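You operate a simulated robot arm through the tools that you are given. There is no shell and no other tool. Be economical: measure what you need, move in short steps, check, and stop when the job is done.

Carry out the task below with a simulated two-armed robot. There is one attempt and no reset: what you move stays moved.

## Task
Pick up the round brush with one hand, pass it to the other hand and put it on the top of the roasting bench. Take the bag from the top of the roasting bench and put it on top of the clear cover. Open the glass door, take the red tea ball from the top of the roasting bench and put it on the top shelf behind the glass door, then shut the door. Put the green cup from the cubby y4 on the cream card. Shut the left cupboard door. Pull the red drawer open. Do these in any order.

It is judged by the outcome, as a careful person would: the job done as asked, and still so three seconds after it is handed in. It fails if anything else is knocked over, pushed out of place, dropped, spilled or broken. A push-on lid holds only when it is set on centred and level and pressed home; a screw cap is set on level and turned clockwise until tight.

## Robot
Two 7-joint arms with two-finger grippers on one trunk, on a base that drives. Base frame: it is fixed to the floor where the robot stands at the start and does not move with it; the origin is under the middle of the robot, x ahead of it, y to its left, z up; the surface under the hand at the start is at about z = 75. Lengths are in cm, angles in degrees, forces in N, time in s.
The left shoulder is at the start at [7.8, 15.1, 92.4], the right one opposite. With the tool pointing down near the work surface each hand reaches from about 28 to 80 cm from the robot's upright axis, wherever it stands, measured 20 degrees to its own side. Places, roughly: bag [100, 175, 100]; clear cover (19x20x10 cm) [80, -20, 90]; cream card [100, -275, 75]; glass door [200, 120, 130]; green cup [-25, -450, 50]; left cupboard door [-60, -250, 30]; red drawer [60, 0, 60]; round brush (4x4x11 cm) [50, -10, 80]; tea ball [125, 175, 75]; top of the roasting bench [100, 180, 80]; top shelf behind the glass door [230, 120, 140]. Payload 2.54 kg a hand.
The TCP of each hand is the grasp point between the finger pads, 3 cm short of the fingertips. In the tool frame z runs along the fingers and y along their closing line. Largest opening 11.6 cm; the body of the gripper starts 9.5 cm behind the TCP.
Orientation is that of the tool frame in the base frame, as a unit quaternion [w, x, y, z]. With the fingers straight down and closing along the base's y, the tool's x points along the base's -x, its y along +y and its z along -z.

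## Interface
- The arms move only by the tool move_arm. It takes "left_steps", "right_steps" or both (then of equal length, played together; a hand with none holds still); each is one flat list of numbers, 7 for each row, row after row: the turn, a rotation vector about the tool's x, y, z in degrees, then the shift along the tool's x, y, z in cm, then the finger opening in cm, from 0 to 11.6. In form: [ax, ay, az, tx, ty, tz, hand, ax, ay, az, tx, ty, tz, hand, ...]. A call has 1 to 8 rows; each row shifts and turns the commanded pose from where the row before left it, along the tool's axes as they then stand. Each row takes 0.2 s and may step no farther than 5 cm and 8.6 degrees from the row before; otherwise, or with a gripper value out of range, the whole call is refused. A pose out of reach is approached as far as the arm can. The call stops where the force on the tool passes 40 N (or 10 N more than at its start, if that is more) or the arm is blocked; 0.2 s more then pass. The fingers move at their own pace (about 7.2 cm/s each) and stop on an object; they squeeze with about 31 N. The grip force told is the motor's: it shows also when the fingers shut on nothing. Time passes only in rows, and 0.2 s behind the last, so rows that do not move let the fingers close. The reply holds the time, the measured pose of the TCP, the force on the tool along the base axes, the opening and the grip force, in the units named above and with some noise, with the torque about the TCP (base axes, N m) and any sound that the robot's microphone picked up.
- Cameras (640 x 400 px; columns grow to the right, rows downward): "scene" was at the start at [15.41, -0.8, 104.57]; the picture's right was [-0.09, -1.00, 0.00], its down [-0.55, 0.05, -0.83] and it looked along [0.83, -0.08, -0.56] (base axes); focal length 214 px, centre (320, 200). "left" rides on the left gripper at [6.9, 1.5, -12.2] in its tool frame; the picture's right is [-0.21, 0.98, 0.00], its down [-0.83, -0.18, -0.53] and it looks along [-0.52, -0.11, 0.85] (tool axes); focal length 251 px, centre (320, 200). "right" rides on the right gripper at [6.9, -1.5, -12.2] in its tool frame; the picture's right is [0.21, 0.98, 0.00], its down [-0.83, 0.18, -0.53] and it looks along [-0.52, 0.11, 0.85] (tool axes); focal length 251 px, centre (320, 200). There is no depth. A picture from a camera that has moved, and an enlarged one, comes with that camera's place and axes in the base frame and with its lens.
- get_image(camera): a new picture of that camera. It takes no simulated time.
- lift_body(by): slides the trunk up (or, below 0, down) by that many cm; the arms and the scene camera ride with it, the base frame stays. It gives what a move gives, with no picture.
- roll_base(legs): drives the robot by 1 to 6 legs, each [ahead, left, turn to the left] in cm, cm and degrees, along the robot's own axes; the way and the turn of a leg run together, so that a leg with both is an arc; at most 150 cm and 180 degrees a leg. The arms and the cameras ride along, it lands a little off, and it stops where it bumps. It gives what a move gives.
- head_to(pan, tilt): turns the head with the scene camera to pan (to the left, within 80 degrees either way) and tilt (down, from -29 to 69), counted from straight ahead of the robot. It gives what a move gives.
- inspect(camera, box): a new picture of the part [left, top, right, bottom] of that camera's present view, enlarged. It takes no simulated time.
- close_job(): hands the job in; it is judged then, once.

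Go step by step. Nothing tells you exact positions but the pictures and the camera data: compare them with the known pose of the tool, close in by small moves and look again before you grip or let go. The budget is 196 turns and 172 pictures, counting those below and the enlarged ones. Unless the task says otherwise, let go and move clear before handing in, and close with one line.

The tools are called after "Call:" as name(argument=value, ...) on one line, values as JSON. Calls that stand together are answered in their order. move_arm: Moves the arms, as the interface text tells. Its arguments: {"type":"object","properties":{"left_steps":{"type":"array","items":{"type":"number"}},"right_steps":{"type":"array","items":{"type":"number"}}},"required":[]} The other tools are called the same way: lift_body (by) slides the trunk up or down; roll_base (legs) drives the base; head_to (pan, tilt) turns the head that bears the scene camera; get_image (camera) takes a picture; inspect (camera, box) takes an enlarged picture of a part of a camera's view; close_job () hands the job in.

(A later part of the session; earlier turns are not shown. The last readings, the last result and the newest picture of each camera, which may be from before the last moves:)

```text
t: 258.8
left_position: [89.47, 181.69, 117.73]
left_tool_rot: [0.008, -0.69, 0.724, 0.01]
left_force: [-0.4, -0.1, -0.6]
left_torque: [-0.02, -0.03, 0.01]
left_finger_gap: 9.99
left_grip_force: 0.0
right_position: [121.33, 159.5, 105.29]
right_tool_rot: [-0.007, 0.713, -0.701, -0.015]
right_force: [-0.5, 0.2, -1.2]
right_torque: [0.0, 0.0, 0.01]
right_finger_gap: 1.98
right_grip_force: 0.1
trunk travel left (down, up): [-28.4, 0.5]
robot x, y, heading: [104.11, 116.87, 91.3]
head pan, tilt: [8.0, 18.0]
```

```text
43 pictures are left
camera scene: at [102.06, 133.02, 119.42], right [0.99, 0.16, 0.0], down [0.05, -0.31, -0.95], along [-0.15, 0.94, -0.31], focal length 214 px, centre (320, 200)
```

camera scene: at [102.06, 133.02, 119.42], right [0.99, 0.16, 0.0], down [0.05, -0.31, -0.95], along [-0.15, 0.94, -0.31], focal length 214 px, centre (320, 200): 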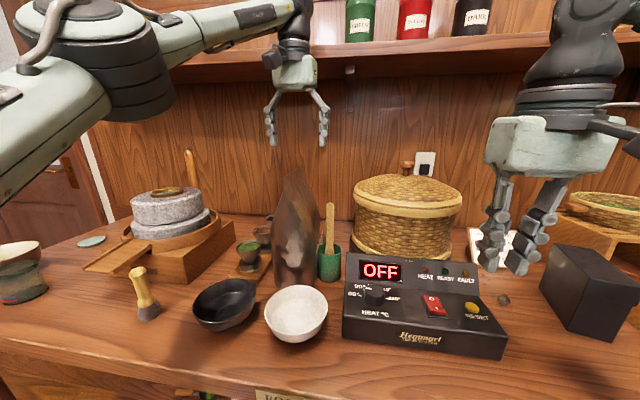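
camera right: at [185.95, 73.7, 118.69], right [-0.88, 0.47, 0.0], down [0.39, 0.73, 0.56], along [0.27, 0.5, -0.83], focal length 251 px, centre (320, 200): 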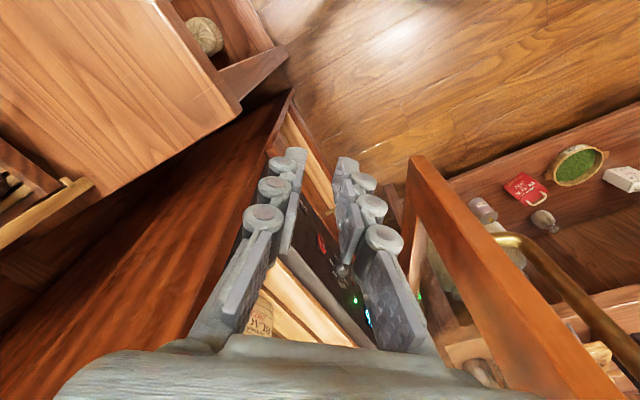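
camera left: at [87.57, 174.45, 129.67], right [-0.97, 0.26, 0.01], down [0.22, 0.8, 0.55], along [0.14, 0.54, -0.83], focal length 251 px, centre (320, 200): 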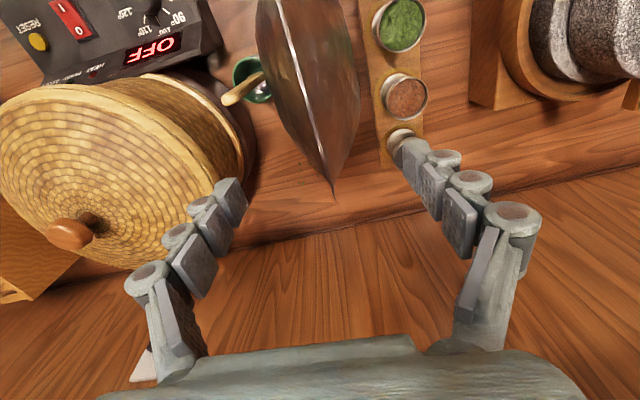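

The apex is at about [88.8, 185, 110], and the faces slope back. I'll align at y≈184 and descend around the neck.

Call:
move_arm(left_steps=[0, 0, 0, -2.3, 0.7, 0, 10, 0, 0, 0, 0, 0, 4, 10, 0, 0, 0, 0, 0, 4, 10, 0, 0, 0, 0, 0, 3, 10, 0, 0, 0, 0, 0, 2.5, 10])

Call:
get_image(camera="left")

Call:
inspect(camera="scene", box=[230, 80, 370, 310])

```text
t: 260.0
left_position: [89.11, 182.79, 103.57]
left_tool_rot: [0.009, -0.69, 0.724, 0.01]
left_force: [0.4, -0.2, -0.3]
left_torque: [-0.02, 0.01, 0.01]
left_finger_gap: 9.98
left_grip_force: 0.1
left hand out of reach, approached as far as the arm can: row 1
right_position: [121.35, 159.57, 105.43]
right_tool_rot: [-0.008, 0.713, -0.701, -0.016]
right_force: [0.2, -1.1, 0.1]
right_torque: [0.01, 0.02, -0.01]
right_finger_gap: 2.02
right_grip_force: 0.1
trunk travel left (down, up): [-28.4, 0.5]
robot x, y, heading: [103.79, 116.81, 90.8]
head pan, tilt: [8.0, 18.0]
```

```text
42 pictures are left
camera left: at [87.18, 175.48, 115.58], right [-0.97, 0.26, 0.01], down [0.22, 0.8, 0.56], along [0.14, 0.54, -0.83], focal length 251 px, centre (320, 200)
```

left: 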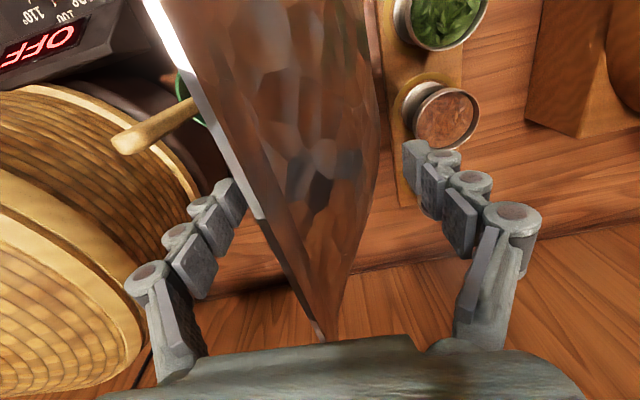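

```text
1.74 times, centred on (300, 195) of scene
camera zoom: at [102.02, 132.98, 119.43], right [0.99, 0.16, 0.0], down [0.05, -0.31, -0.95], along [-0.15, 0.94, -0.31], focal length 373 px, centre (355, 209)
```

zoom: 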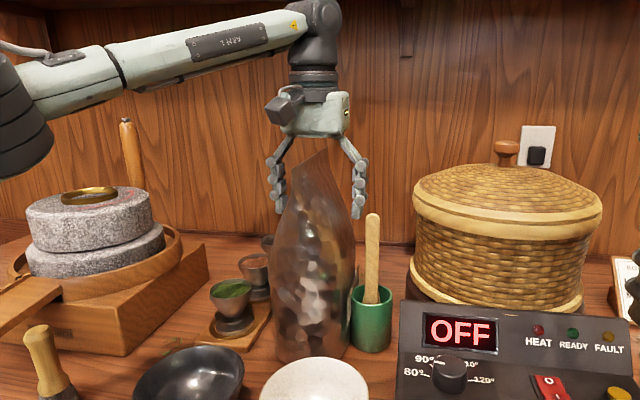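

The fingers straddle the neck. I'll go 1.7 cm deeper, then close.

Call:
move_arm(left_steps=[0, 0, 0, -1.7, 0.2, 0, 10, 0, 0, 0, 0, 0, 0, 7, 0, 0, 0, 0, 0, 0, 4, 0, 0, 0, 0, 0, 0, 2, 0, 0, 0, 0, 0, 0, 1, 0, 0, 0, 0, 0, 0, 1])

Call:
get_image(camera="left")

```text
t: 261.4
left_position: [89.23, 184.45, 103.84]
left_tool_rot: [0.009, -0.689, 0.725, 0.01]
left_force: [5.2, 4.4, 5.5]
left_torque: [0.35, -0.15, 0.03]
left_finger_gap: 5.48
left_grip_force: 31.3
right_position: [121.42, 159.54, 105.45]
right_tool_rot: [-0.008, 0.713, -0.701, -0.015]
right_force: [0.5, 0.3, 0.6]
right_torque: [0.01, -0.03, 0.02]
right_finger_gap: 1.98
right_grip_force: 0.1
trunk travel left (down, up): [-28.4, 0.5]
robot x, y, heading: [103.86, 116.94, 90.9]
head pan, tilt: [8.0, 18.0]
```

```text
40 pictures are left
camera left: at [87.23, 177.14, 115.74], right [-0.96, 0.26, 0.01], down [0.22, 0.8, 0.56], along [0.14, 0.54, -0.83], focal length 251 px, centre (320, 200)
```

left: 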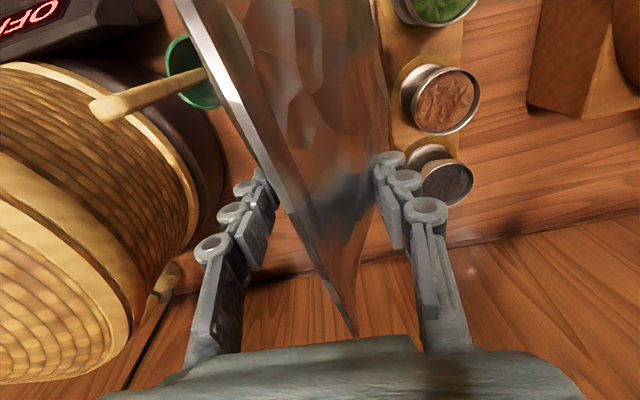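

It's gripped at 5.5 cm. I'll lift gently and check that it holds.

Call:
move_arm(left_steps=[0, 0, 0, 0, 0, -1.5, 1, 0, 0, 0, 0, 0, -2, 1, 0, 0, 0, 0, 0, -3, 1, 0, 0, 0, 0.5, 0, -3, 1])

Call:
inspect(camera="scene", box=[230, 80, 370, 310])

```text
t: 262.4
left_position: [89.13, 183.49, 113.53]
left_tool_rot: [0.009, -0.69, 0.723, 0.009]
left_force: [-0.5, 1.3, 1.6]
left_torque: [0.07, 0.0, 0.01]
left_finger_gap: 1.04
left_grip_force: 0.2
right_position: [121.27, 159.5, 105.48]
right_tool_rot: [-0.008, 0.713, -0.701, -0.015]
right_force: [0.3, 0.1, -0.9]
right_torque: [0.03, 0.0, -0.02]
right_finger_gap: 2.0
right_grip_force: 0.0
trunk travel left (down, up): [-28.4, 0.5]
robot x, y, heading: [103.94, 116.87, 91.0]
head pan, tilt: [8.0, 18.0]
```

```text
1.74 times, centred on (300, 195) of scene
camera zoom: at [102.07, 132.88, 119.46], right [0.99, 0.16, 0.0], down [0.05, -0.3, -0.95], along [-0.15, 0.94, -0.31], focal length 373 px, centre (355, 209)
```

zoom: 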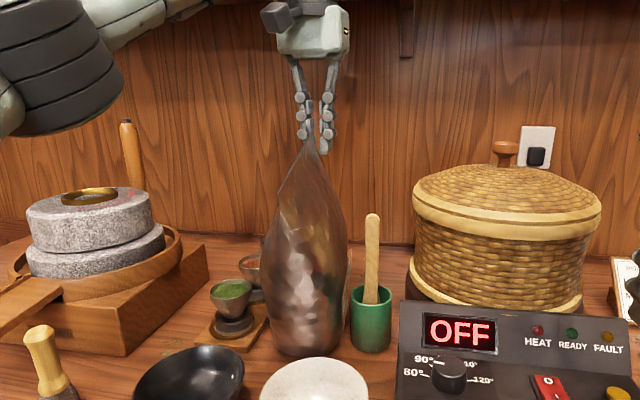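

It slipped off upward. The bag is a pouch that is wedge-shaped, thin only along its top ridge. It's still standing, so I'll look from above to find the ridge direction.

Call:
get_image(camera="left")

Call:
inspect(camera="scene", box=[265, 140, 345, 220])

```text
38 pictures are left
camera left: at [87.11, 176.37, 125.42], right [-0.96, 0.26, 0.01], down [0.22, 0.8, 0.56], along [0.14, 0.54, -0.83], focal length 251 px, centre (320, 200)
```

left: 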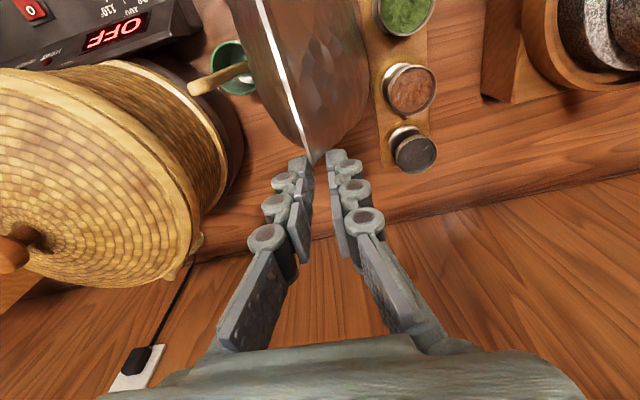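

```text
5.00 times, centred on (305, 180) of scene
camera zoom: at [102.07, 132.88, 119.46], right [0.99, 0.16, 0.0], down [0.05, -0.3, -0.95], along [-0.15, 0.94, -0.31], focal length 1072 px, centre (395, 300)
```

zoom: 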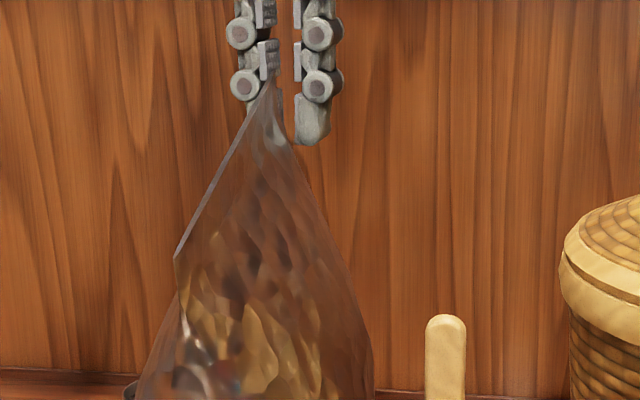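

The ridge runs along y at x≈89.3, from y≈171 to 184. I was gripping at its end. I'll re-grip at the middle, y≈177.5.

Call:
move_arm(left_steps=[0, 0, 0, 0, 0, -2.5, 5, 0, 0, 0, 3, -0.3, 0, 9, 0, 0, 0, 3, 0, 0, 9, 0, 0, 0, 0, 0, 4, 9, 0, 0, 0, 0, 0, 4, 9, 0, 0, 0, 0, 0, 4, 9])

Call:
get_image(camera="left")

```text
t: 263.8
left_position: [89.0, 177.85, 103.57]
left_tool_rot: [0.009, -0.69, 0.724, 0.008]
left_force: [-1.1, 0.1, -0.6]
left_torque: [-0.04, -0.01, 0.03]
left_finger_gap: 8.97
left_grip_force: 0.0
right_position: [121.33, 159.57, 105.49]
right_tool_rot: [-0.007, 0.713, -0.701, -0.015]
right_force: [1.0, 0.2, 0.2]
right_torque: [0.0, -0.01, 0.02]
right_finger_gap: 2.0
right_grip_force: 0.1
trunk travel left (down, up): [-28.4, 0.5]
robot x, y, heading: [103.81, 116.78, 91.0]
head pan, tilt: [8.0, 18.0]
```

```text
36 pictures are left
camera left: at [86.94, 170.69, 115.54], right [-0.97, 0.26, 0.01], down [0.22, 0.8, 0.56], along [0.14, 0.54, -0.83], focal length 251 px, centre (320, 200)
```

left: 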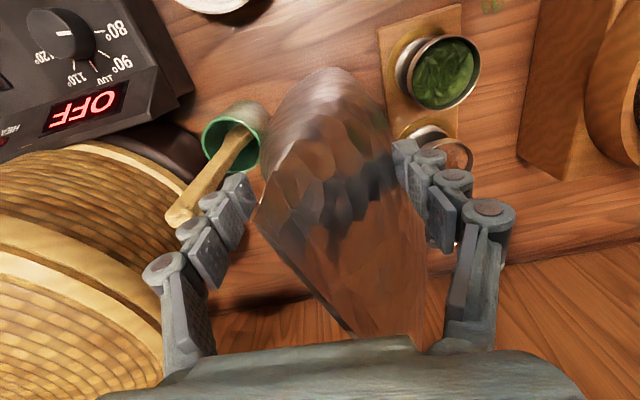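

Call:
move_arm(left_steps=[0, 0, 0, 0, 0, -0.5, 7, 0, 0, 0, 0, 0, 0, 4, 0, 0, 0, 0, 0, 0, 1, 0, 0, 0, 0, 0, 0, 1, 0, 0, 0, 0, 0, 0, 1, 0, 0, 0, 0, 0, -1.0, 1, 0, 0, 0, 0, 0, -1.5, 1])

```text
t: 265.4
left_position: [89.02, 177.81, 106.73]
left_tool_rot: [0.01, -0.689, 0.724, 0.009]
left_force: [1.4, -1.3, 0.1]
left_torque: [0.08, 0.08, 0.07]
left_finger_gap: 5.36
left_grip_force: 30.3
right_position: [121.52, 159.46, 105.4]
right_tool_rot: [-0.008, 0.714, -0.7, -0.016]
right_force: [0.0, -0.6, -0.3]
right_torque: [0.0, -0.03, 0.0]
right_finger_gap: 2.02
right_grip_force: 0.1
trunk travel left (down, up): [-28.4, 0.5]
robot x, y, heading: [103.61, 117.14, 91.1]
head pan, tilt: [8.0, 18.0]
```

Call:
move_arm(left_steps=[0, 0, 0, 0, 0, -2, 1, 0, 0, 0, 0, 0, -2.5, 1, 0, 0, 0, 0, 0, -2.5, 1, 0, 0, 0, 0.5, 0, -2.5, 1])

Call:
inspect(camera="scene", box=[230, 80, 370, 310])

```text
t: 266.4
left_position: [89.15, 176.88, 116.45]
left_tool_rot: [0.009, -0.689, 0.724, 0.009]
left_force: [0.9, -0.1, -0.2]
left_torque: [-0.02, -0.02, 0.0]
left_finger_gap: 0.98
left_grip_force: 0.0
right_position: [121.36, 159.45, 105.46]
right_tool_rot: [-0.008, 0.713, -0.701, -0.016]
right_force: [0.0, -0.1, 0.5]
right_torque: [0.03, 0.02, -0.04]
right_finger_gap: 2.0
right_grip_force: 0.0
trunk travel left (down, up): [-28.4, 0.5]
robot x, y, heading: [103.82, 117.35, 90.9]
head pan, tilt: [8.0, 18.0]
```

```text
1.74 times, centred on (300, 195) of scene
camera zoom: at [102.06, 132.89, 119.44], right [0.99, 0.16, 0.0], down [0.05, -0.3, -0.95], along [-0.15, 0.94, -0.31], focal length 373 px, centre (355, 209)
```

zoom: 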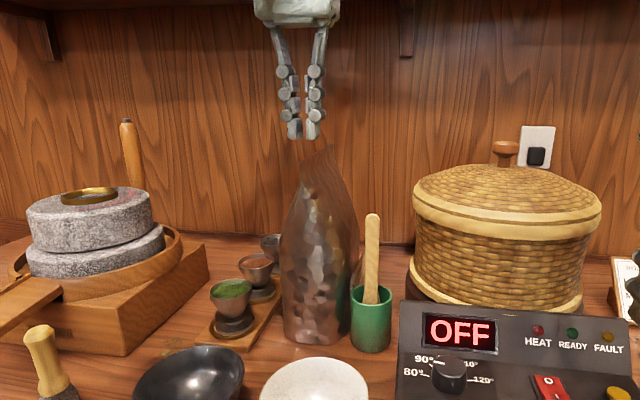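

It slipped again. The pouch had turned, so the pads weren't parallel to its ridge. I'll look from above and align the hand's yaw with the ridge.

Call:
move_arm(left_steps=[0, 0, 0, 3.5, 0, 0, 6])

Call:
get_image(camera="left")

```text
t: 266.8
left_position: [88.77, 173.43, 116.26]
left_tool_rot: [0.011, -0.689, 0.724, 0.009]
left_force: [-0.6, 0.2, -0.3]
left_torque: [-0.01, -0.01, 0.02]
left_finger_gap: 5.95
left_grip_force: 0.6
right_position: [121.25, 159.46, 105.5]
right_tool_rot: [-0.009, 0.713, -0.701, -0.015]
right_force: [-0.4, 0.0, 0.4]
right_torque: [0.01, -0.02, 0.01]
right_finger_gap: 1.97
right_grip_force: 0.1
trunk travel left (down, up): [-28.4, 0.5]
robot x, y, heading: [103.74, 116.87, 91.0]
head pan, tilt: [8.0, 18.0]
```

```text
34 pictures are left
camera left: at [86.86, 166.1, 128.15], right [-0.97, 0.26, 0.01], down [0.22, 0.8, 0.56], along [0.14, 0.54, -0.83], focal length 251 px, centre (320, 200)
```

left: 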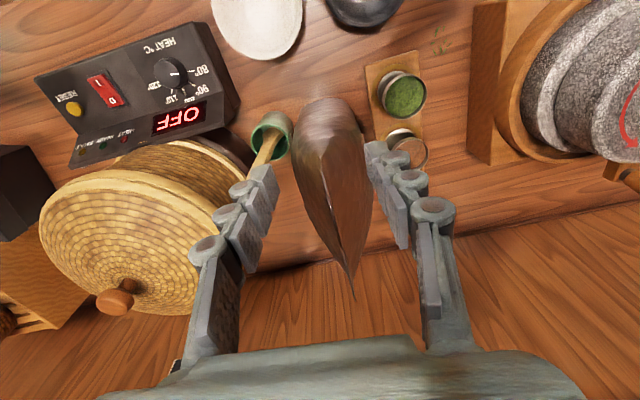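

Call:
inspect(camera="left", box=[260, 80, 420, 310])

```text
1.74 times, centred on (340, 195) of left
camera zoom: at [86.86, 166.1, 128.15], right [-0.97, 0.26, 0.01], down [0.22, 0.8, 0.56], along [0.14, 0.54, -0.83], focal length 437 px, centre (285, 209)
```

zoom: 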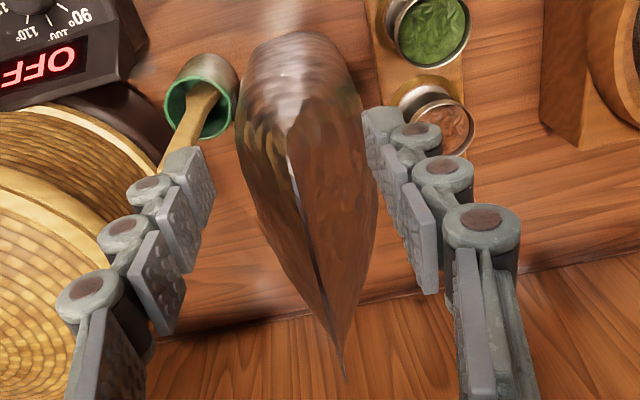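

The ridge now runs along y again at x≈89.3, from y≈175 to 191, centred near 183. I'll grip deep at its centre.

Call:
move_arm(left_steps=[0, 0, 0, -4.8, 0, 0, 10, 0, 0, 0, -4.8, 0, 0, 10, 0, 0, 0, 0, 0, 4.6, 10, 0, 0, 0, 0, 0, 4.6, 10, 0, 0, 0, 0, 0, 4.4, 10, 0, 0, 0, -0.6, 0, 0, 6, 0, 0, 0, 0, 0, 0, 2, 0, 0, 0, 0, 0, 0, 1])

Call:
move_arm(left_steps=[0, 0, 0, 0, 0, 0, 1, 0, 0, 0, 0, 0, 0, 1])

Call:
get_image(camera="left")

```text
t: 268.6
left_position: [89.48, 183.91, 102.56]
left_tool_rot: [0.009, -0.69, 0.724, 0.01]
left_force: [1.7, -3.5, 1.6]
left_torque: [-0.04, -0.04, 0.01]
left_finger_gap: 7.84
left_grip_force: 30.9
right_position: [121.45, 159.37, 105.41]
right_tool_rot: [-0.008, 0.714, -0.7, -0.016]
right_force: [-1.1, -0.3, -0.2]
right_torque: [0.02, 0.0, 0.03]
right_finger_gap: 1.99
right_grip_force: 0.1
trunk travel left (down, up): [-28.4, 0.5]
robot x, y, heading: [103.85, 117.01, 91.0]
head pan, tilt: [8.0, 18.0]
```

```text
t: 269.2
left_position: [89.41, 183.97, 102.6]
left_tool_rot: [0.009, -0.689, 0.725, 0.009]
left_force: [1.7, -3.5, 2.4]
left_torque: [-0.33, -0.07, 0.04]
left_finger_gap: 7.85
left_grip_force: 30.8
right_position: [121.3, 159.41, 105.41]
right_tool_rot: [-0.008, 0.712, -0.702, -0.015]
right_force: [-0.3, -0.2, -0.5]
right_torque: [0.01, -0.03, -0.01]
right_finger_gap: 2.0
right_grip_force: 0.0
trunk travel left (down, up): [-28.4, 0.5]
robot x, y, heading: [103.9, 116.77, 91.1]
head pan, tilt: [8.0, 18.0]
```

```text
32 pictures are left
camera left: at [87.56, 176.77, 114.56], right [-0.96, 0.26, 0.01], down [0.22, 0.8, 0.56], along [0.14, 0.54, -0.83], focal length 251 px, centre (320, 200)
```

left: 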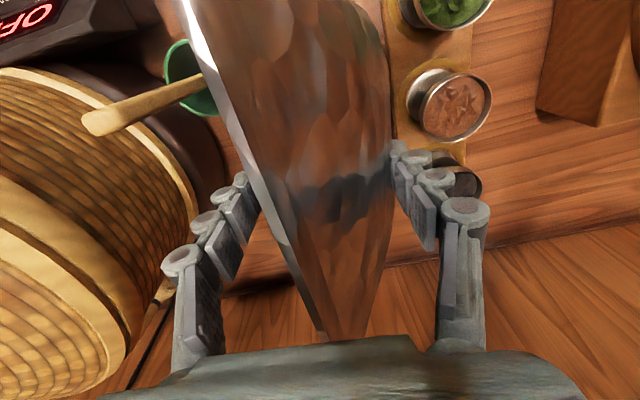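

Call:
move_arm(left_steps=[0, 0, 0, 0, 0, -0.7, 1, 0, 0, 0, 0, 0, -0.7, 1, 0, 0, 0, 0, 0, -0.7, 1])

```text
t: 270.0
left_position: [89.52, 184.09, 104.68]
left_tool_rot: [0.009, -0.69, 0.724, 0.009]
left_force: [1.3, 2.3, -0.4]
left_torque: [0.19, 0.08, -0.05]
left_finger_gap: 6.63
left_grip_force: 31.2
right_position: [121.41, 159.55, 105.47]
right_tool_rot: [-0.007, 0.713, -0.701, -0.016]
right_force: [0.2, -1.1, -0.3]
right_torque: [0.0, 0.04, -0.01]
right_finger_gap: 1.99
right_grip_force: 0.0
trunk travel left (down, up): [-28.4, 0.5]
robot x, y, heading: [104.18, 116.97, 90.6]
head pan, tilt: [8.0, 18.0]
```

The wedge-shaped top is too slippery, and the gap shrank as I lifted. I'll instead grip the pouch lower, below its bulge, with the hand tilted forward. First I'll release, retreat and pitch the hand.

Call:
move_arm(left_steps=[0, 0, 0, 0, 0, 0, 8, 0, 0, 0, 0, 0, 0, 10, 0, 0, 0, 0, 0, -4, 10, 0, 0, 0, 0, 0, -4.5, 10, 0, 0, 0, 0, 0, -4, 10, 0, 0, 0, 4.8, 0, 0, 10, 0, 0, 0, 4.8, 0, 0, 10, 0, 0, 0, 4.8, 0, 0, 11.4])

Call:
move_arm(left_steps=[0, -8.4, 0, 2, 0, 0, 11.4, 0, -8.4, 0, 0, 0, 0, 11.4, 0, -8.4, 0, 0, 0, 0, 11.4, 0, -8.4, 0, 0, 0, 0, 11.4, 0, -8.4, 0, 0, 0, 0, 11.4, 0, -8.0, 0, 0, 0, 0, 11.4])

Call:
lift_body(by=-8)

Call:
get_image(camera="left")

Call:
inspect(camera="scene", box=[210, 120, 380, 330])

```text
t: 271.8
left_position: [88.56, 169.16, 116.74]
left_tool_rot: [0.01, -0.69, 0.723, 0.01]
left_force: [0.2, 0.1, -0.4]
left_torque: [0.03, 0.0, 0.04]
left_finger_gap: 11.42
left_grip_force: 0.2
left hand out of reach, approached as far as the arm can: row 5
right_position: [121.25, 159.62, 105.41]
right_tool_rot: [-0.009, 0.713, -0.701, -0.014]
right_force: [-0.3, 0.4, 0.3]
right_torque: [0.01, -0.03, 0.01]
right_finger_gap: 1.99
right_grip_force: 0.2
trunk travel left (down, up): [-28.4, 0.5]
robot x, y, heading: [103.87, 117.06, 91.2]
head pan, tilt: [8.0, 18.0]
```

```text
t: 273.2
left_position: [88.58, 167.4, 116.82]
left_tool_rot: [0.315, -0.621, 0.652, 0.299]
left_force: [1.4, 0.5, 0.6]
left_torque: [-0.02, -0.04, -0.02]
left_finger_gap: 11.39
left_grip_force: 0.0
right_position: [121.4, 159.35, 105.49]
right_tool_rot: [-0.009, 0.713, -0.7, -0.016]
right_force: [0.0, 0.5, -0.1]
right_torque: [0.0, 0.0, 0.03]
right_finger_gap: 1.98
right_grip_force: 0.0
trunk travel left (down, up): [-28.4, 0.5]
robot x, y, heading: [103.96, 116.9, 91.0]
head pan, tilt: [8.0, 18.0]
```

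```text
t: 274.4
left_position: [88.55, 167.24, 108.82]
left_tool_rot: [0.314, -0.621, 0.652, 0.3]
left_force: [-0.4, -0.4, 0.2]
left_torque: [0.04, 0.03, -0.01]
left_finger_gap: 11.4
left_grip_force: 0.1
right_position: [121.35, 159.45, 97.44]
right_tool_rot: [-0.009, 0.713, -0.701, -0.015]
right_force: [0.5, -0.9, -0.2]
right_torque: [0.03, 0.03, -0.03]
right_finger_gap: 2.02
right_grip_force: 0.1
trunk travel left (down, up): [-20.4, 8.5]
robot x, y, heading: [103.72, 117.03, 90.8]
head pan, tilt: [8.0, 18.0]
```

```text
31 pictures are left
camera left: at [86.34, 153.46, 110.94], right [-0.97, 0.18, 0.17], down [0.19, 0.09, 0.98], along [0.16, 0.98, -0.12], focal length 251 px, centre (320, 200)
```

left: 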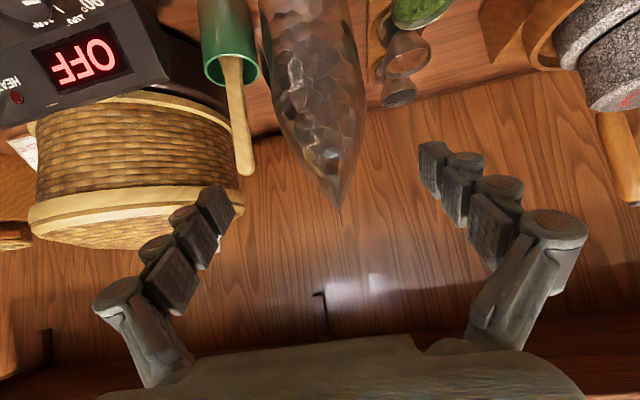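

```text
1.90 times, centred on (295, 225) of scene
camera zoom: at [102.04, 132.93, 111.44], right [0.99, 0.16, 0.0], down [0.05, -0.3, -0.95], along [-0.15, 0.94, -0.31], focal length 408 px, centre (368, 152)
```

zoom: 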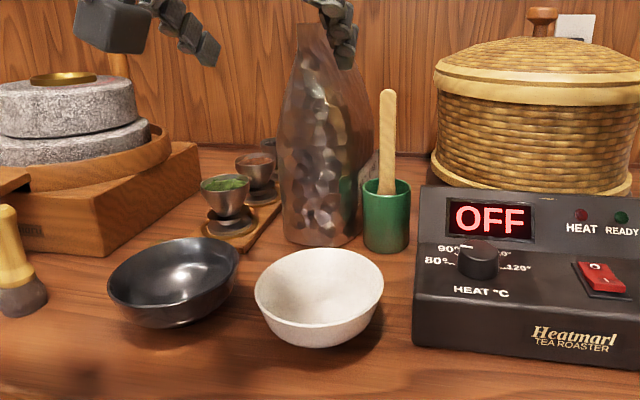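

Sides are nearly vertical around z 91–95, and the tilted fingers pass above the green cup's rim. I'll approach along the tool axis with the fingers wide open.

Call:
move_arm(left_steps=[0, 0, 0, 1.9, 0.3, 3.7, 11.5, 0, 0, 0, 1.9, 0.3, 3.7, 11.5, 0, 0, 0, 0, 0, 4.5, 11.5, 0, 0, 0, 0, 0, 4.5, 11.5])

Call:
get_image(camera="left")

Call:
inspect(camera="scene", box=[210, 120, 380, 330])

```text
t: 275.4
left_position: [88.21, 177.86, 95.5]
left_tool_rot: [0.315, -0.621, 0.653, 0.299]
left_force: [-0.1, -0.8, 0.3]
left_torque: [0.01, -0.01, 0.01]
left_finger_gap: 11.47
left_grip_force: 0.0
right_position: [121.44, 159.49, 97.31]
right_tool_rot: [-0.008, 0.713, -0.701, -0.015]
right_force: [-0.1, 0.3, 0.3]
right_torque: [0.0, -0.02, -0.06]
right_finger_gap: 2.02
right_grip_force: 0.0
trunk travel left (down, up): [-20.4, 8.5]
robot x, y, heading: [103.92, 116.92, 91.1]
head pan, tilt: [8.0, 18.0]
```

```text
29 pictures are left
camera left: at [85.99, 164.01, 97.64], right [-0.97, 0.18, 0.17], down [0.19, 0.09, 0.98], along [0.16, 0.98, -0.12], focal length 251 px, centre (320, 200)
```

left: 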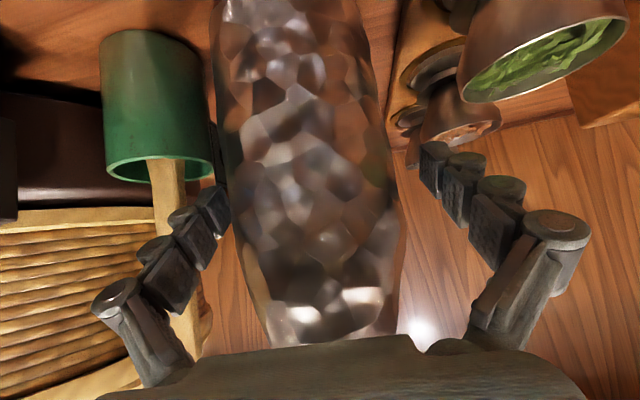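

```text
1.90 times, centred on (295, 225) of scene
camera zoom: at [102.04, 132.98, 111.43], right [0.99, 0.16, 0.0], down [0.05, -0.31, -0.95], along [-0.15, 0.94, -0.31], focal length 408 px, centre (368, 152)
```

zoom: 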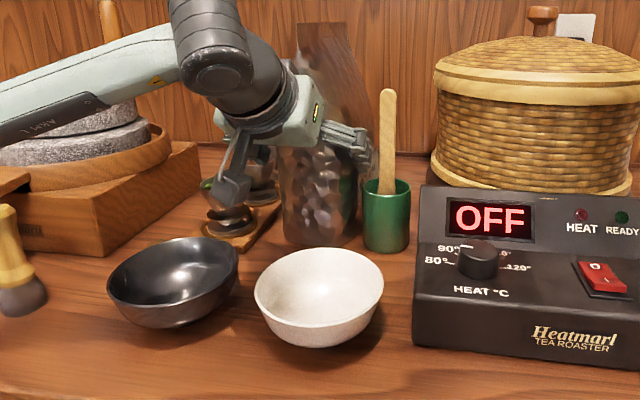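

The pouch is between the fingers. I'll go down 2.3 cm and close.

Call:
move_arm(left_steps=[0, 0, 0, 0.9, 0, 0.9, 11.5, 0, 0, 0, 0.9, 0, 0.9, 11.5, 0, 0, 0, 0, 0, 0, 8, 0, 0, 0, 0, 0, 0, 5, 0, 0, 0, 0, 0, 0, 5, 0, 0, 0, 0, 0, 0, 5])

Call:
move_arm(left_steps=[0, 0, 0, -0.4, 0, -0.3, 5, 0, 0, 0, -0.8, 0, -0.6, 5, 0, 0, 0, -1.2, 0, -0.95, 5])

Call:
inspect(camera="scene", box=[210, 120, 380, 330])

```text
t: 276.4
left_position: [88.71, 178.13, 94.02]
left_tool_rot: [0.327, -0.617, 0.649, 0.303]
left_force: [-0.4, -6.4, 12.2]
left_torque: [0.5, -0.19, -0.18]
left_finger_gap: 9.3
left_grip_force: 31.2
right_position: [121.43, 159.45, 97.44]
right_tool_rot: [-0.008, 0.713, -0.7, -0.016]
right_force: [-0.6, 0.1, 0.2]
right_torque: [-0.04, -0.01, 0.01]
right_finger_gap: 1.98
right_grip_force: 0.2
trunk travel left (down, up): [-20.4, 8.5]
robot x, y, heading: [103.83, 116.96, 91.1]
head pan, tilt: [8.0, 18.0]
stopped in row 5 (left hand): the force on the tool passed its limit at 42 N (the readings are from after the stop); the commanded pose is now the measured one
```

```text
t: 277.2
left_position: [88.67, 178.15, 96.66]
left_tool_rot: [0.323, -0.619, 0.649, 0.302]
left_force: [0.1, 2.8, -3.5]
left_torque: [0.22, 0.06, -0.13]
left_finger_gap: 5.59
left_grip_force: 18.9
right_position: [121.3, 159.51, 97.52]
right_tool_rot: [-0.009, 0.713, -0.701, -0.015]
right_force: [-0.2, -1.4, 0.8]
right_torque: [0.03, -0.01, -0.03]
right_finger_gap: 1.97
right_grip_force: 0.1
trunk travel left (down, up): [-20.4, 8.5]
robot x, y, heading: [104.26, 117.06, 91.3]
head pan, tilt: [8.0, 18.0]
```

```text
1.90 times, centred on (295, 225) of scene
camera zoom: at [102.05, 132.94, 111.43], right [0.99, 0.16, 0.0], down [0.05, -0.3, -0.95], along [-0.15, 0.94, -0.31], focal length 408 px, centre (368, 152)
```

zoom: 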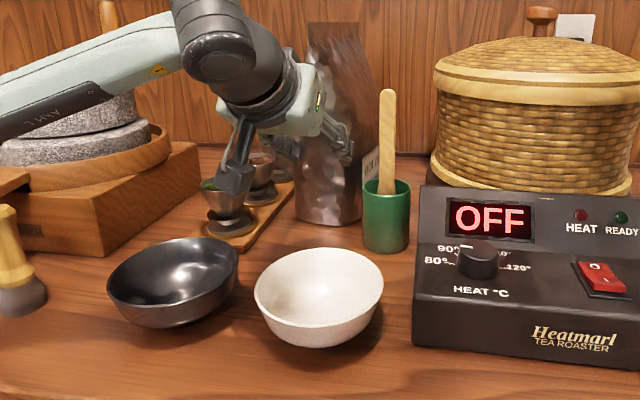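

Squeezing turned the pouch so that its broad face now faces me, and its side seams are nearly parallel and about 9 cm apart. That's a good grip. I'll reopen, rise, and move forward so the fingers straddle the seams at mid-height.

Call:
move_arm(left_steps=[0, 0, 0, 0, 0, 0, 9, 0, 0, 0, 0, 0, 0, 11.5, 0, 0, 0, -2.9, 0, -2.3, 11.5, 0, 0, 0, -1.9, 0.2, 2.4, 11.5])

Call:
get_image(camera="left")

```text
t: 278.2
left_position: [88.78, 180.99, 100.29]
left_tool_rot: [0.323, -0.618, 0.65, 0.302]
left_force: [1.3, -0.1, 0.3]
left_torque: [0.0, -0.03, 0.0]
left_finger_gap: 11.47
left_grip_force: 0.2
right_position: [121.43, 159.55, 97.56]
right_tool_rot: [-0.008, 0.713, -0.701, -0.016]
right_force: [-0.2, 0.2, 0.5]
right_torque: [-0.02, -0.02, 0.05]
right_finger_gap: 1.98
right_grip_force: 0.1
trunk travel left (down, up): [-20.4, 8.5]
robot x, y, heading: [103.5, 116.91, 91.2]
head pan, tilt: [8.0, 18.0]
```

```text
26 pictures are left
camera left: at [86.36, 167.23, 102.16], right [-0.97, 0.18, 0.16], down [0.18, 0.07, 0.98], along [0.17, 0.98, -0.1], focal length 251 px, centre (320, 200)
```

left: 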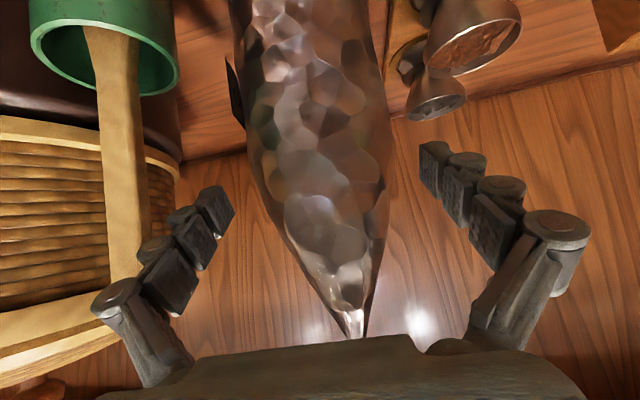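

The pouch's long axis still points away from me, so I must reach its middle. With the tilted hand I can go deeper until the palm is near the front seam. I'll advance along the tool axis.

Call:
move_arm(left_steps=[0, 0, 0, 1.2, -0.1, 1.4, 11.5, 0, 0, 0, 0, 0, 3.5, 11.5, 0, 0, 0, 0, 0, 3, 11.5])

Call:
get_image(camera="left")

```text
t: 279.0
left_position: [89.03, 186.72, 94.79]
left_tool_rot: [0.325, -0.618, 0.65, 0.301]
left_force: [-0.3, -0.9, -0.5]
left_torque: [0.21, -0.06, 0.03]
left_finger_gap: 11.5
left_grip_force: 0.0
right_position: [121.42, 159.6, 97.42]
right_tool_rot: [-0.009, 0.713, -0.701, -0.016]
right_force: [0.6, 0.0, 0.2]
right_torque: [0.0, -0.02, 0.03]
right_finger_gap: 1.99
right_grip_force: 0.0
trunk travel left (down, up): [-20.4, 8.5]
robot x, y, heading: [104.02, 116.79, 90.9]
head pan, tilt: [8.0, 18.0]
```

```text
25 pictures are left
camera left: at [86.74, 172.86, 96.63], right [-0.97, 0.18, 0.16], down [0.18, 0.07, 0.98], along [0.17, 0.98, -0.1], focal length 251 px, centre (320, 200)
```

left: 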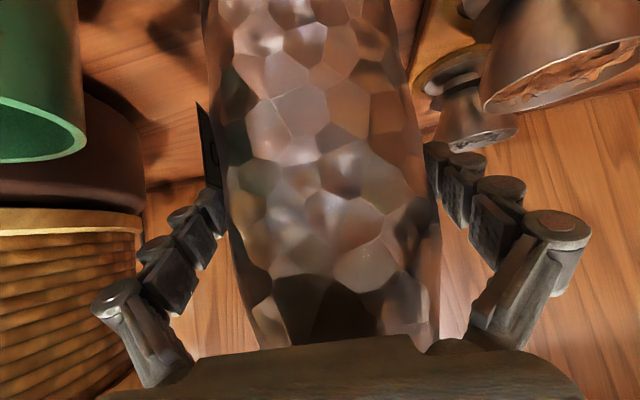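

The pouch fills the space between the fingers. I'll close and test-lift.

Call:
move_arm(left_steps=[0, 0, 0, 0.4, 0, 0.6, 11.5, 0, 0, 0, 0, 0, 0, 9, 0, 0, 0, 0, 0, 0, 7, 0, 0, 0, 0, 0, 0, 6, 0, 0, 0, 0, 0, 0, 6])

Call:
move_arm(left_steps=[0, 0, 0, -0.4, 0, -0.3, 5, 0, 0, 0, -0.8, 0, -0.6, 5, 0, 0, 0, -1.2, 0, -0.95, 5])

```text
t: 280.2
left_position: [88.94, 186.89, 94.08]
left_tool_rot: [0.323, -0.619, 0.65, 0.301]
left_force: [-3.7, 2.6, 4.2]
left_torque: [0.16, 0.29, 0.17]
left_finger_gap: 10.07
left_grip_force: 31.0
right_position: [121.35, 159.45, 97.41]
right_tool_rot: [-0.008, 0.713, -0.701, -0.016]
right_force: [0.6, -0.3, -0.1]
right_torque: [0.02, 0.01, -0.04]
right_finger_gap: 2.01
right_grip_force: 0.1
trunk travel left (down, up): [-20.4, 8.5]
robot x, y, heading: [104.0, 117.13, 91.1]
head pan, tilt: [8.0, 18.0]
```

```text
t: 281.0
left_position: [89.09, 186.89, 97.06]
left_tool_rot: [0.321, -0.619, 0.65, 0.301]
left_force: [0.7, 0.4, -7.7]
left_torque: [-0.2, 0.06, 0.02]
left_finger_gap: 10.07
left_grip_force: 31.2
right_position: [121.32, 159.63, 97.3]
right_tool_rot: [-0.008, 0.714, -0.7, -0.016]
right_force: [-0.2, 0.0, -0.1]
right_torque: [-0.02, -0.01, 0.02]
right_finger_gap: 2.01
right_grip_force: 0.0
trunk travel left (down, up): [-20.4, 8.5]
robot x, y, heading: [103.62, 116.7, 91.0]
head pan, tilt: [8.0, 18.0]
```

It holds: the gap is constant and I can feel about 0.8 kg of weight. I'll raise the trunk, then back away from the bench.

Call:
lift_body(by=8.4)

Call:
move_arm(left_steps=[0, 0, 0, -2.4, 0, -1.9, 5, 0, 0, 0, -2.4, 0, -1.9, 5, 0, 0, 0, 2.4, 0, -3.1, 5, 0, 0, 0, 2.4, 0, -3.1, 5])

Call:
get_image(camera="scene")

```text
t: 282.2
left_position: [89.03, 186.96, 105.38]
left_tool_rot: [0.323, -0.618, 0.651, 0.3]
left_force: [-0.3, -0.5, -8.7]
left_torque: [-0.24, 0.05, -0.02]
left_finger_gap: 10.09
left_grip_force: 30.9
right_position: [121.29, 159.67, 105.74]
right_tool_rot: [-0.007, 0.713, -0.701, -0.015]
right_force: [0.7, -0.6, -0.1]
right_torque: [-0.02, 0.01, 0.02]
right_finger_gap: 2.0
right_grip_force: 0.0
trunk travel left (down, up): [-28.8, 0.1]
robot x, y, heading: [104.05, 116.44, 90.8]
head pan, tilt: [8.0, 18.0]
```

```text
t: 283.2
left_position: [88.67, 178.88, 111.67]
left_tool_rot: [0.324, -0.618, 0.65, 0.302]
left_force: [-0.4, -0.2, -7.9]
left_torque: [-0.2, 0.04, 0.01]
left_finger_gap: 10.09
left_grip_force: 31.3
right_position: [121.36, 159.61, 105.85]
right_tool_rot: [-0.007, 0.713, -0.7, -0.016]
right_force: [-0.2, -0.4, -0.4]
right_torque: [0.01, -0.03, 0.04]
right_finger_gap: 1.99
right_grip_force: 0.1
trunk travel left (down, up): [-28.8, 0.1]
robot x, y, heading: [103.59, 116.85, 90.9]
head pan, tilt: [8.0, 18.0]
```

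```text
24 pictures are left
camera scene: at [102.03, 132.99, 119.82], right [0.99, 0.16, 0.0], down [0.05, -0.31, -0.95], along [-0.15, 0.94, -0.31], focal length 214 px, centre (320, 200)
```

scene: 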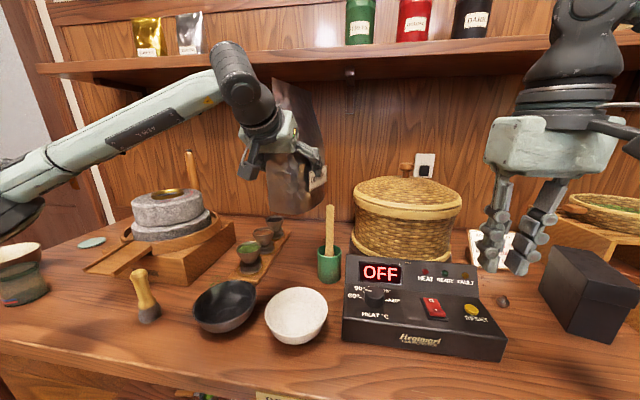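

The pouch is airborne and everything else is still in place. I'll back off, strafe right, and turn around through open space to head to the far side of the main table.

Call:
roll_base(legs=[[-20, 0, 0], [0, -43, 0], [7, 0, -1], [0, 0, 90], [0, 0, 90]])

Call:
roll_base(legs=[[70, 0, 0], [42, 0, 0], [0, 0, -90]])

Call:
head_to(pan=0, tilt=30)

Call:
get_image(camera="scene")

```text
t: 297.6
left_position: [160.52, 42.23, 111.55]
left_tool_rot: [0.296, 0.659, 0.61, -0.326]
left_force: [0.6, 0.6, -7.6]
left_torque: [0.24, -0.04, 0.05]
left_finger_gap: 10.03
left_grip_force: 30.9
right_position: [128.26, 62.55, 105.81]
right_tool_rot: [0.015, 0.71, 0.704, -0.008]
right_force: [0.3, -0.6, -0.1]
right_torque: [0.0, -0.02, 0.05]
right_finger_gap: 1.98
right_grip_force: 0.1
trunk travel left (down, up): [-28.8, 0.1]
robot x, y, heading: [147.17, 104.44, -90.6]
head pan, tilt: [8.0, 18.0]
```

```text
t: 307.5
left_position: [83.04, -19.06, 111.61]
left_tool_rot: [-0.024, 0.897, -0.042, -0.44]
left_force: [0.4, 0.5, -8.2]
left_torque: [-0.03, -0.28, 0.0]
left_finger_gap: 10.03
left_grip_force: 30.8
right_position: [103.95, 12.68, 105.68]
right_tool_rot: [0.005, 1.0, -0.015, -0.016]
right_force: [0.0, 0.3, 0.4]
right_torque: [-0.04, 0.02, 0.03]
right_finger_gap: 2.01
right_grip_force: 0.1
trunk travel left (down, up): [-28.8, 0.1]
robot x, y, heading: [145.76, -6.95, 178.3]
head pan, tilt: [8.0, 18.0]
```

```text
t: 308.2
left_position: [82.9, -18.99, 111.55]
left_tool_rot: [-0.025, 0.896, -0.043, -0.44]
left_force: [0.6, 1.3, -8.7]
left_torque: [-0.06, -0.22, 0.01]
left_finger_gap: 9.98
left_grip_force: 30.6
right_position: [103.9, 12.64, 105.7]
right_tool_rot: [0.005, 1.0, -0.014, -0.016]
right_force: [-0.9, 1.1, -0.2]
right_torque: [0.02, -0.01, 0.03]
right_finger_gap: 1.97
right_grip_force: 0.1
trunk travel left (down, up): [-28.8, 0.1]
robot x, y, heading: [145.75, -6.75, 178.4]
head pan, tilt: [0.0, 30.0]
```

```text
23 pictures are left
camera scene: at [129.58, -6.35, 117.89], right [0.03, 1.0, 0.0], down [0.5, -0.01, -0.87], along [-0.87, 0.02, -0.5], focal length 214 px, centre (320, 200)
```

scene: 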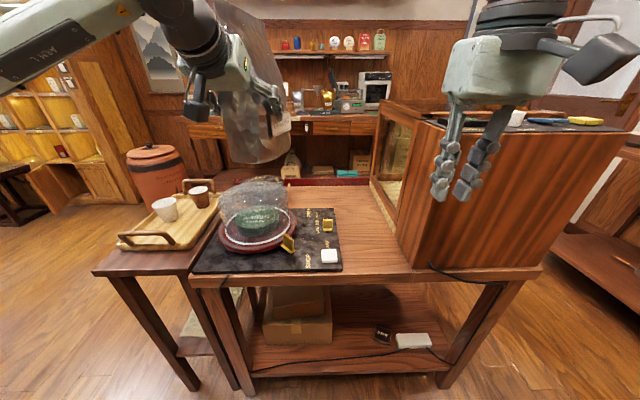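

The clear cover is at about [80, -22.5] with its top near z≈90.5. The pouch hangs just above it. I'll centre and lower partway.

Call:
move_arm(left_steps=[0, 0, 0, -0.72, 3.63, 0.89, 5, 0, 0, 0, 3.16, 0, 2.44, 5, 0, 0, 0, 2.8, 0, 2.1, 5])

Call:
inspect(camera="scene", box=[180, 60, 360, 280])

```text
t: 309.1
left_position: [81.72, -22.58, 104.02]
left_tool_rot: [-0.026, 0.896, -0.043, -0.441]
left_force: [-0.4, 0.0, -7.4]
left_torque: [-0.01, -0.27, -0.01]
left_finger_gap: 10.0
left_grip_force: 30.9
right_position: [103.88, 12.58, 105.75]
right_tool_rot: [0.005, 1.0, -0.014, -0.015]
right_force: [-0.9, 0.1, -0.8]
right_torque: [-0.02, -0.03, -0.03]
right_finger_gap: 2.01
right_grip_force: 0.0
trunk travel left (down, up): [-28.8, 0.1]
robot x, y, heading: [145.89, -6.82, 178.5]
head pan, tilt: [0.0, 30.0]
```

```text
1.82 times, centred on (270, 170) of scene
camera zoom: at [129.54, -6.38, 117.88], right [0.03, 1.0, 0.0], down [0.5, -0.01, -0.87], along [-0.86, 0.03, -0.5], focal length 390 px, centre (411, 254)
```

zoom: 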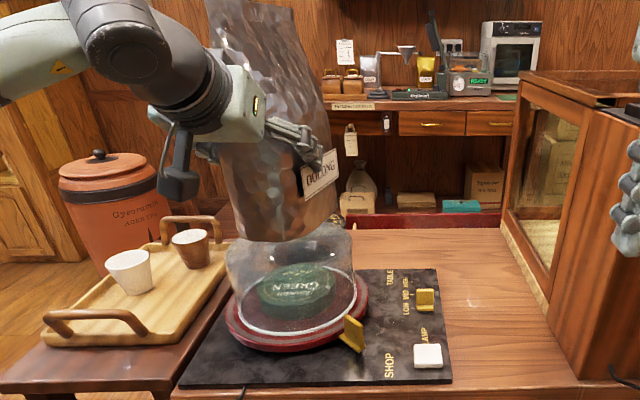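

It's well centred above the dome. I'll lower in small steps until the weight transfers.

Call:
move_arm(left_steps=[0, 0, 0, 1.2, 0, 0.9, 5, 0, 0, 0, 0.8, 0, 0.6, 5])

Call:
move_arm(left_steps=[0, 0, 0, 0.5, 0, 0.4, 5, 0, 0, 0, 0.4, 0, 0.3, 5])

```text
t: 309.6
left_position: [81.77, -22.58, 101.54]
left_tool_rot: [-0.026, 0.896, -0.044, -0.44]
left_force: [0.6, 0.0, -8.5]
left_torque: [-0.05, -0.22, 0.0]
left_finger_gap: 10.01
left_grip_force: 31.2
right_position: [103.84, 12.61, 105.92]
right_tool_rot: [0.005, 1.0, -0.014, -0.016]
right_force: [-0.6, 0.3, 0.6]
right_torque: [-0.01, -0.02, -0.03]
right_finger_gap: 2.02
right_grip_force: 0.0
trunk travel left (down, up): [-28.8, 0.1]
robot x, y, heading: [145.78, -6.86, 178.5]
head pan, tilt: [0.0, 30.0]
```

```text
t: 310.2
left_position: [81.65, -22.53, 100.25]
left_tool_rot: [-0.026, 0.896, -0.043, -0.441]
left_force: [0.9, 0.0, -8.2]
left_torque: [-0.05, -0.25, -0.01]
left_finger_gap: 10.01
left_grip_force: 30.7
right_position: [103.88, 12.68, 105.81]
right_tool_rot: [0.005, 1.0, -0.014, -0.016]
right_force: [-0.2, -0.1, 0.0]
right_torque: [-0.03, -0.02, 0.01]
right_finger_gap: 2.02
right_grip_force: 0.0
trunk travel left (down, up): [-28.8, 0.1]
robot x, y, heading: [145.73, -6.82, 178.2]
head pan, tilt: [0.0, 30.0]
```

Call:
move_arm(left_steps=[0, 0, 0, 0.4, 0, 0.3, 5, 0, 0, 0, 0.4, 0, 0.3, 5])

Call:
move_arm(left_steps=[0, 0, 0, 0.3, 0, 0.23, 5, 0, 0, 0, 0.2, 0, 0.15, 5])

Call:
inspect(camera="scene", box=[180, 60, 360, 280])

```text
t: 310.9
left_position: [81.58, -22.41, 99.33]
left_tool_rot: [-0.026, 0.897, -0.043, -0.44]
left_force: [-0.3, 0.2, -7.5]
left_torque: [-0.08, -0.28, 0.0]
left_finger_gap: 10.03
left_grip_force: 31.5
right_position: [103.94, 12.69, 105.82]
right_tool_rot: [0.005, 1.0, -0.014, -0.016]
right_force: [-0.4, 0.6, 0.4]
right_torque: [0.01, -0.01, -0.02]
right_finger_gap: 2.0
right_grip_force: 0.0
trunk travel left (down, up): [-28.8, 0.1]
robot x, y, heading: [145.53, -6.85, 178.2]
head pan, tilt: [0.0, 30.0]
```

```text
t: 311.4
left_position: [81.57, -22.47, 99.0]
left_tool_rot: [-0.025, 0.896, -0.042, -0.442]
left_force: [0.1, -0.2, -6.9]
left_torque: [-0.1, -0.05, 0.07]
left_finger_gap: 10.02
left_grip_force: 30.7
right_position: [103.9, 12.7, 105.85]
right_tool_rot: [0.005, 1.0, -0.014, -0.015]
right_force: [0.3, -0.5, -0.3]
right_torque: [-0.01, 0.0, 0.0]
right_finger_gap: 1.99
right_grip_force: 0.1
trunk travel left (down, up): [-28.8, 0.1]
robot x, y, heading: [145.56, -6.57, 178.3]
head pan, tilt: [0.0, 30.0]
```

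```text
1.82 times, centred on (270, 170) of scene
camera zoom: at [129.61, -6.35, 117.89], right [0.03, 1.0, 0.0], down [0.5, -0.01, -0.87], along [-0.87, 0.03, -0.5], focal length 390 px, centre (411, 254)
```

zoom: 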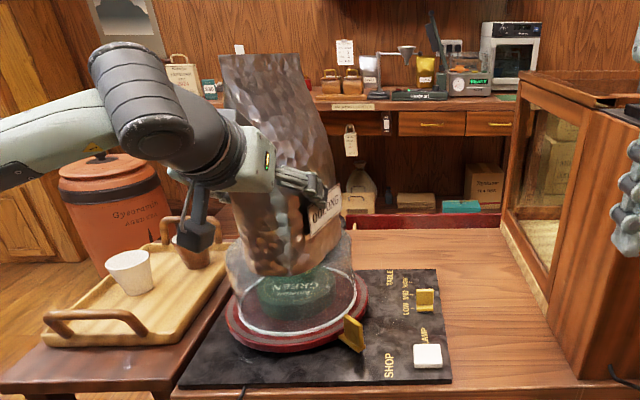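

Call:
move_arm(left_steps=[0, 0, 0, 0.25, 0, 0.2, 5, 0, 0, 0, 0.15, 0, 0.1, 5])

Call:
move_arm(left_steps=[0, 0, 0, 0.2, 0, 0.15, 5, 0, 0, 0, 0, 0, 0, 5])

```text
t: 312.1
left_position: [81.85, -22.39, 98.55]
left_tool_rot: [-0.027, 0.895, -0.044, -0.443]
left_force: [4.2, 0.5, 4.0]
left_torque: [-0.02, 0.74, -0.08]
left_finger_gap: 10.05
left_grip_force: 31.1
right_position: [103.97, 12.68, 105.81]
right_tool_rot: [0.005, 1.0, -0.013, -0.016]
right_force: [-0.5, 0.4, 0.0]
right_torque: [-0.01, 0.03, 0.02]
right_finger_gap: 2.01
right_grip_force: 0.0
trunk travel left (down, up): [-28.8, 0.1]
robot x, y, heading: [145.47, -6.56, 178.4]
head pan, tilt: [0.0, 30.0]
```

```text
t: 312.6
left_position: [81.79, -22.26, 98.39]
left_tool_rot: [-0.026, 0.895, -0.045, -0.444]
left_force: [-0.3, 6.9, 12.3]
left_torque: [-0.26, 0.58, -0.23]
left_finger_gap: 10.05
left_grip_force: 31.0
right_position: [104.01, 12.74, 105.94]
right_tool_rot: [0.006, 1.0, -0.015, -0.017]
right_force: [-0.1, 0.8, 0.0]
right_torque: [0.02, -0.02, 0.02]
right_finger_gap: 2.01
right_grip_force: 0.0
trunk travel left (down, up): [-28.8, 0.1]
robot x, y, heading: [145.82, -7.3, 178.3]
head pan, tilt: [0.0, 30.0]
```

The weight is on the cover, with contact near the bag's centre of mass. I'll ease off slightly, open, and check before withdrawing.

Call:
move_arm(left_steps=[0, 0, 0, -0.2, 0, -0.15, 5, 0, 0, 0, 0, 0, 0, 10.4, 0, 0, 0, 0, 0, 0, 10.8, 0, 0, 0, 0, 0, 0, 11.5, 0, 0, 0, 0, 0, 0, 11.5])

Call:
inspect(camera="scene", box=[180, 60, 360, 280])

```text
t: 313.9
left_position: [81.56, -22.44, 98.49]
left_tool_rot: [-0.025, 0.896, -0.043, -0.441]
left_force: [0.2, -0.3, -0.3]
left_torque: [-0.04, 0.04, -0.02]
left_finger_gap: 11.49
left_grip_force: 0.2
right_position: [103.95, 12.65, 105.78]
right_tool_rot: [0.005, 1.0, -0.014, -0.016]
right_force: [-0.2, 0.0, 0.2]
right_torque: [-0.02, 0.03, -0.01]
right_finger_gap: 1.99
right_grip_force: 0.1
trunk travel left (down, up): [-28.8, 0.1]
robot x, y, heading: [145.93, -6.61, 178.1]
head pan, tilt: [0.0, 30.0]
```

```text
1.82 times, centred on (270, 170) of scene
camera zoom: at [129.66, -6.33, 117.9], right [0.03, 1.0, 0.0], down [0.5, -0.01, -0.87], along [-0.87, 0.03, -0.5], focal length 390 px, centre (411, 254)
```

zoom: 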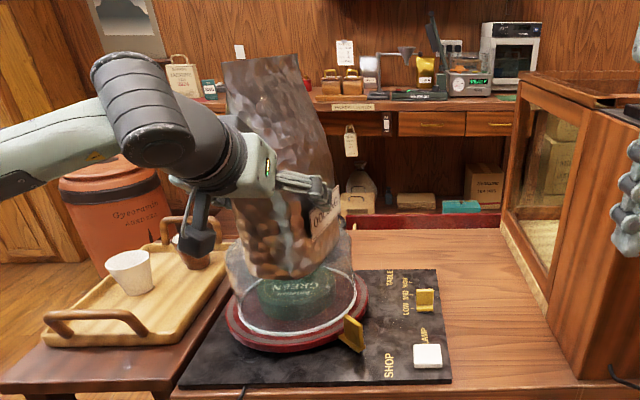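

The bag stands on its own. I'll withdraw along the tool axis.

Call:
move_arm(left_steps=[0, 0, 0, 0, 0, -2, 11.5, 0, 0, 0, 0, 0, -3.5, 11.5, 0, 0, 0, 0, 0, -4.5, 11.5, 0, 0, 0, 0, 0, -4.5, 11.5])

Call:
inspect(camera="scene", box=[180, 60, 360, 280])

```text
t: 314.9
left_position: [93.25, -23.75, 107.42]
left_tool_rot: [-0.026, 0.896, -0.044, -0.441]
left_force: [-0.7, -0.2, 0.8]
left_torque: [0.02, 0.0, -0.01]
left_finger_gap: 11.48
left_grip_force: 0.3
right_position: [103.99, 12.66, 105.72]
right_tool_rot: [0.004, 1.0, -0.014, -0.017]
right_force: [0.4, 0.0, -0.2]
right_torque: [0.0, 0.01, 0.0]
right_finger_gap: 1.96
right_grip_force: 0.1
trunk travel left (down, up): [-28.8, 0.1]
robot x, y, heading: [145.43, -6.7, 178.1]
head pan, tilt: [0.0, 30.0]
```

```text
1.82 times, centred on (270, 170) of scene
camera zoom: at [129.7, -6.32, 117.9], right [0.03, 1.0, 0.0], down [0.5, -0.01, -0.87], along [-0.87, 0.03, -0.5], focal length 390 px, centre (411, 254)
```

zoom: 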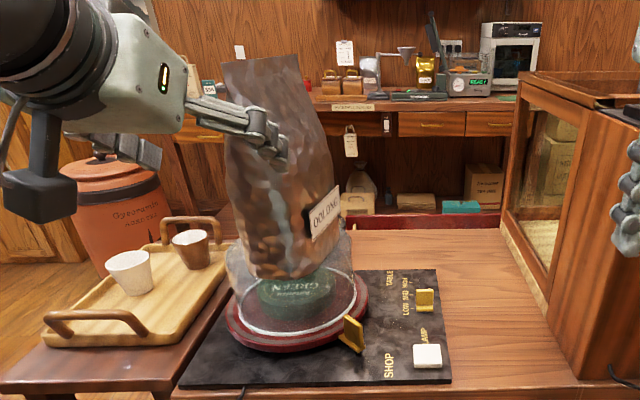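

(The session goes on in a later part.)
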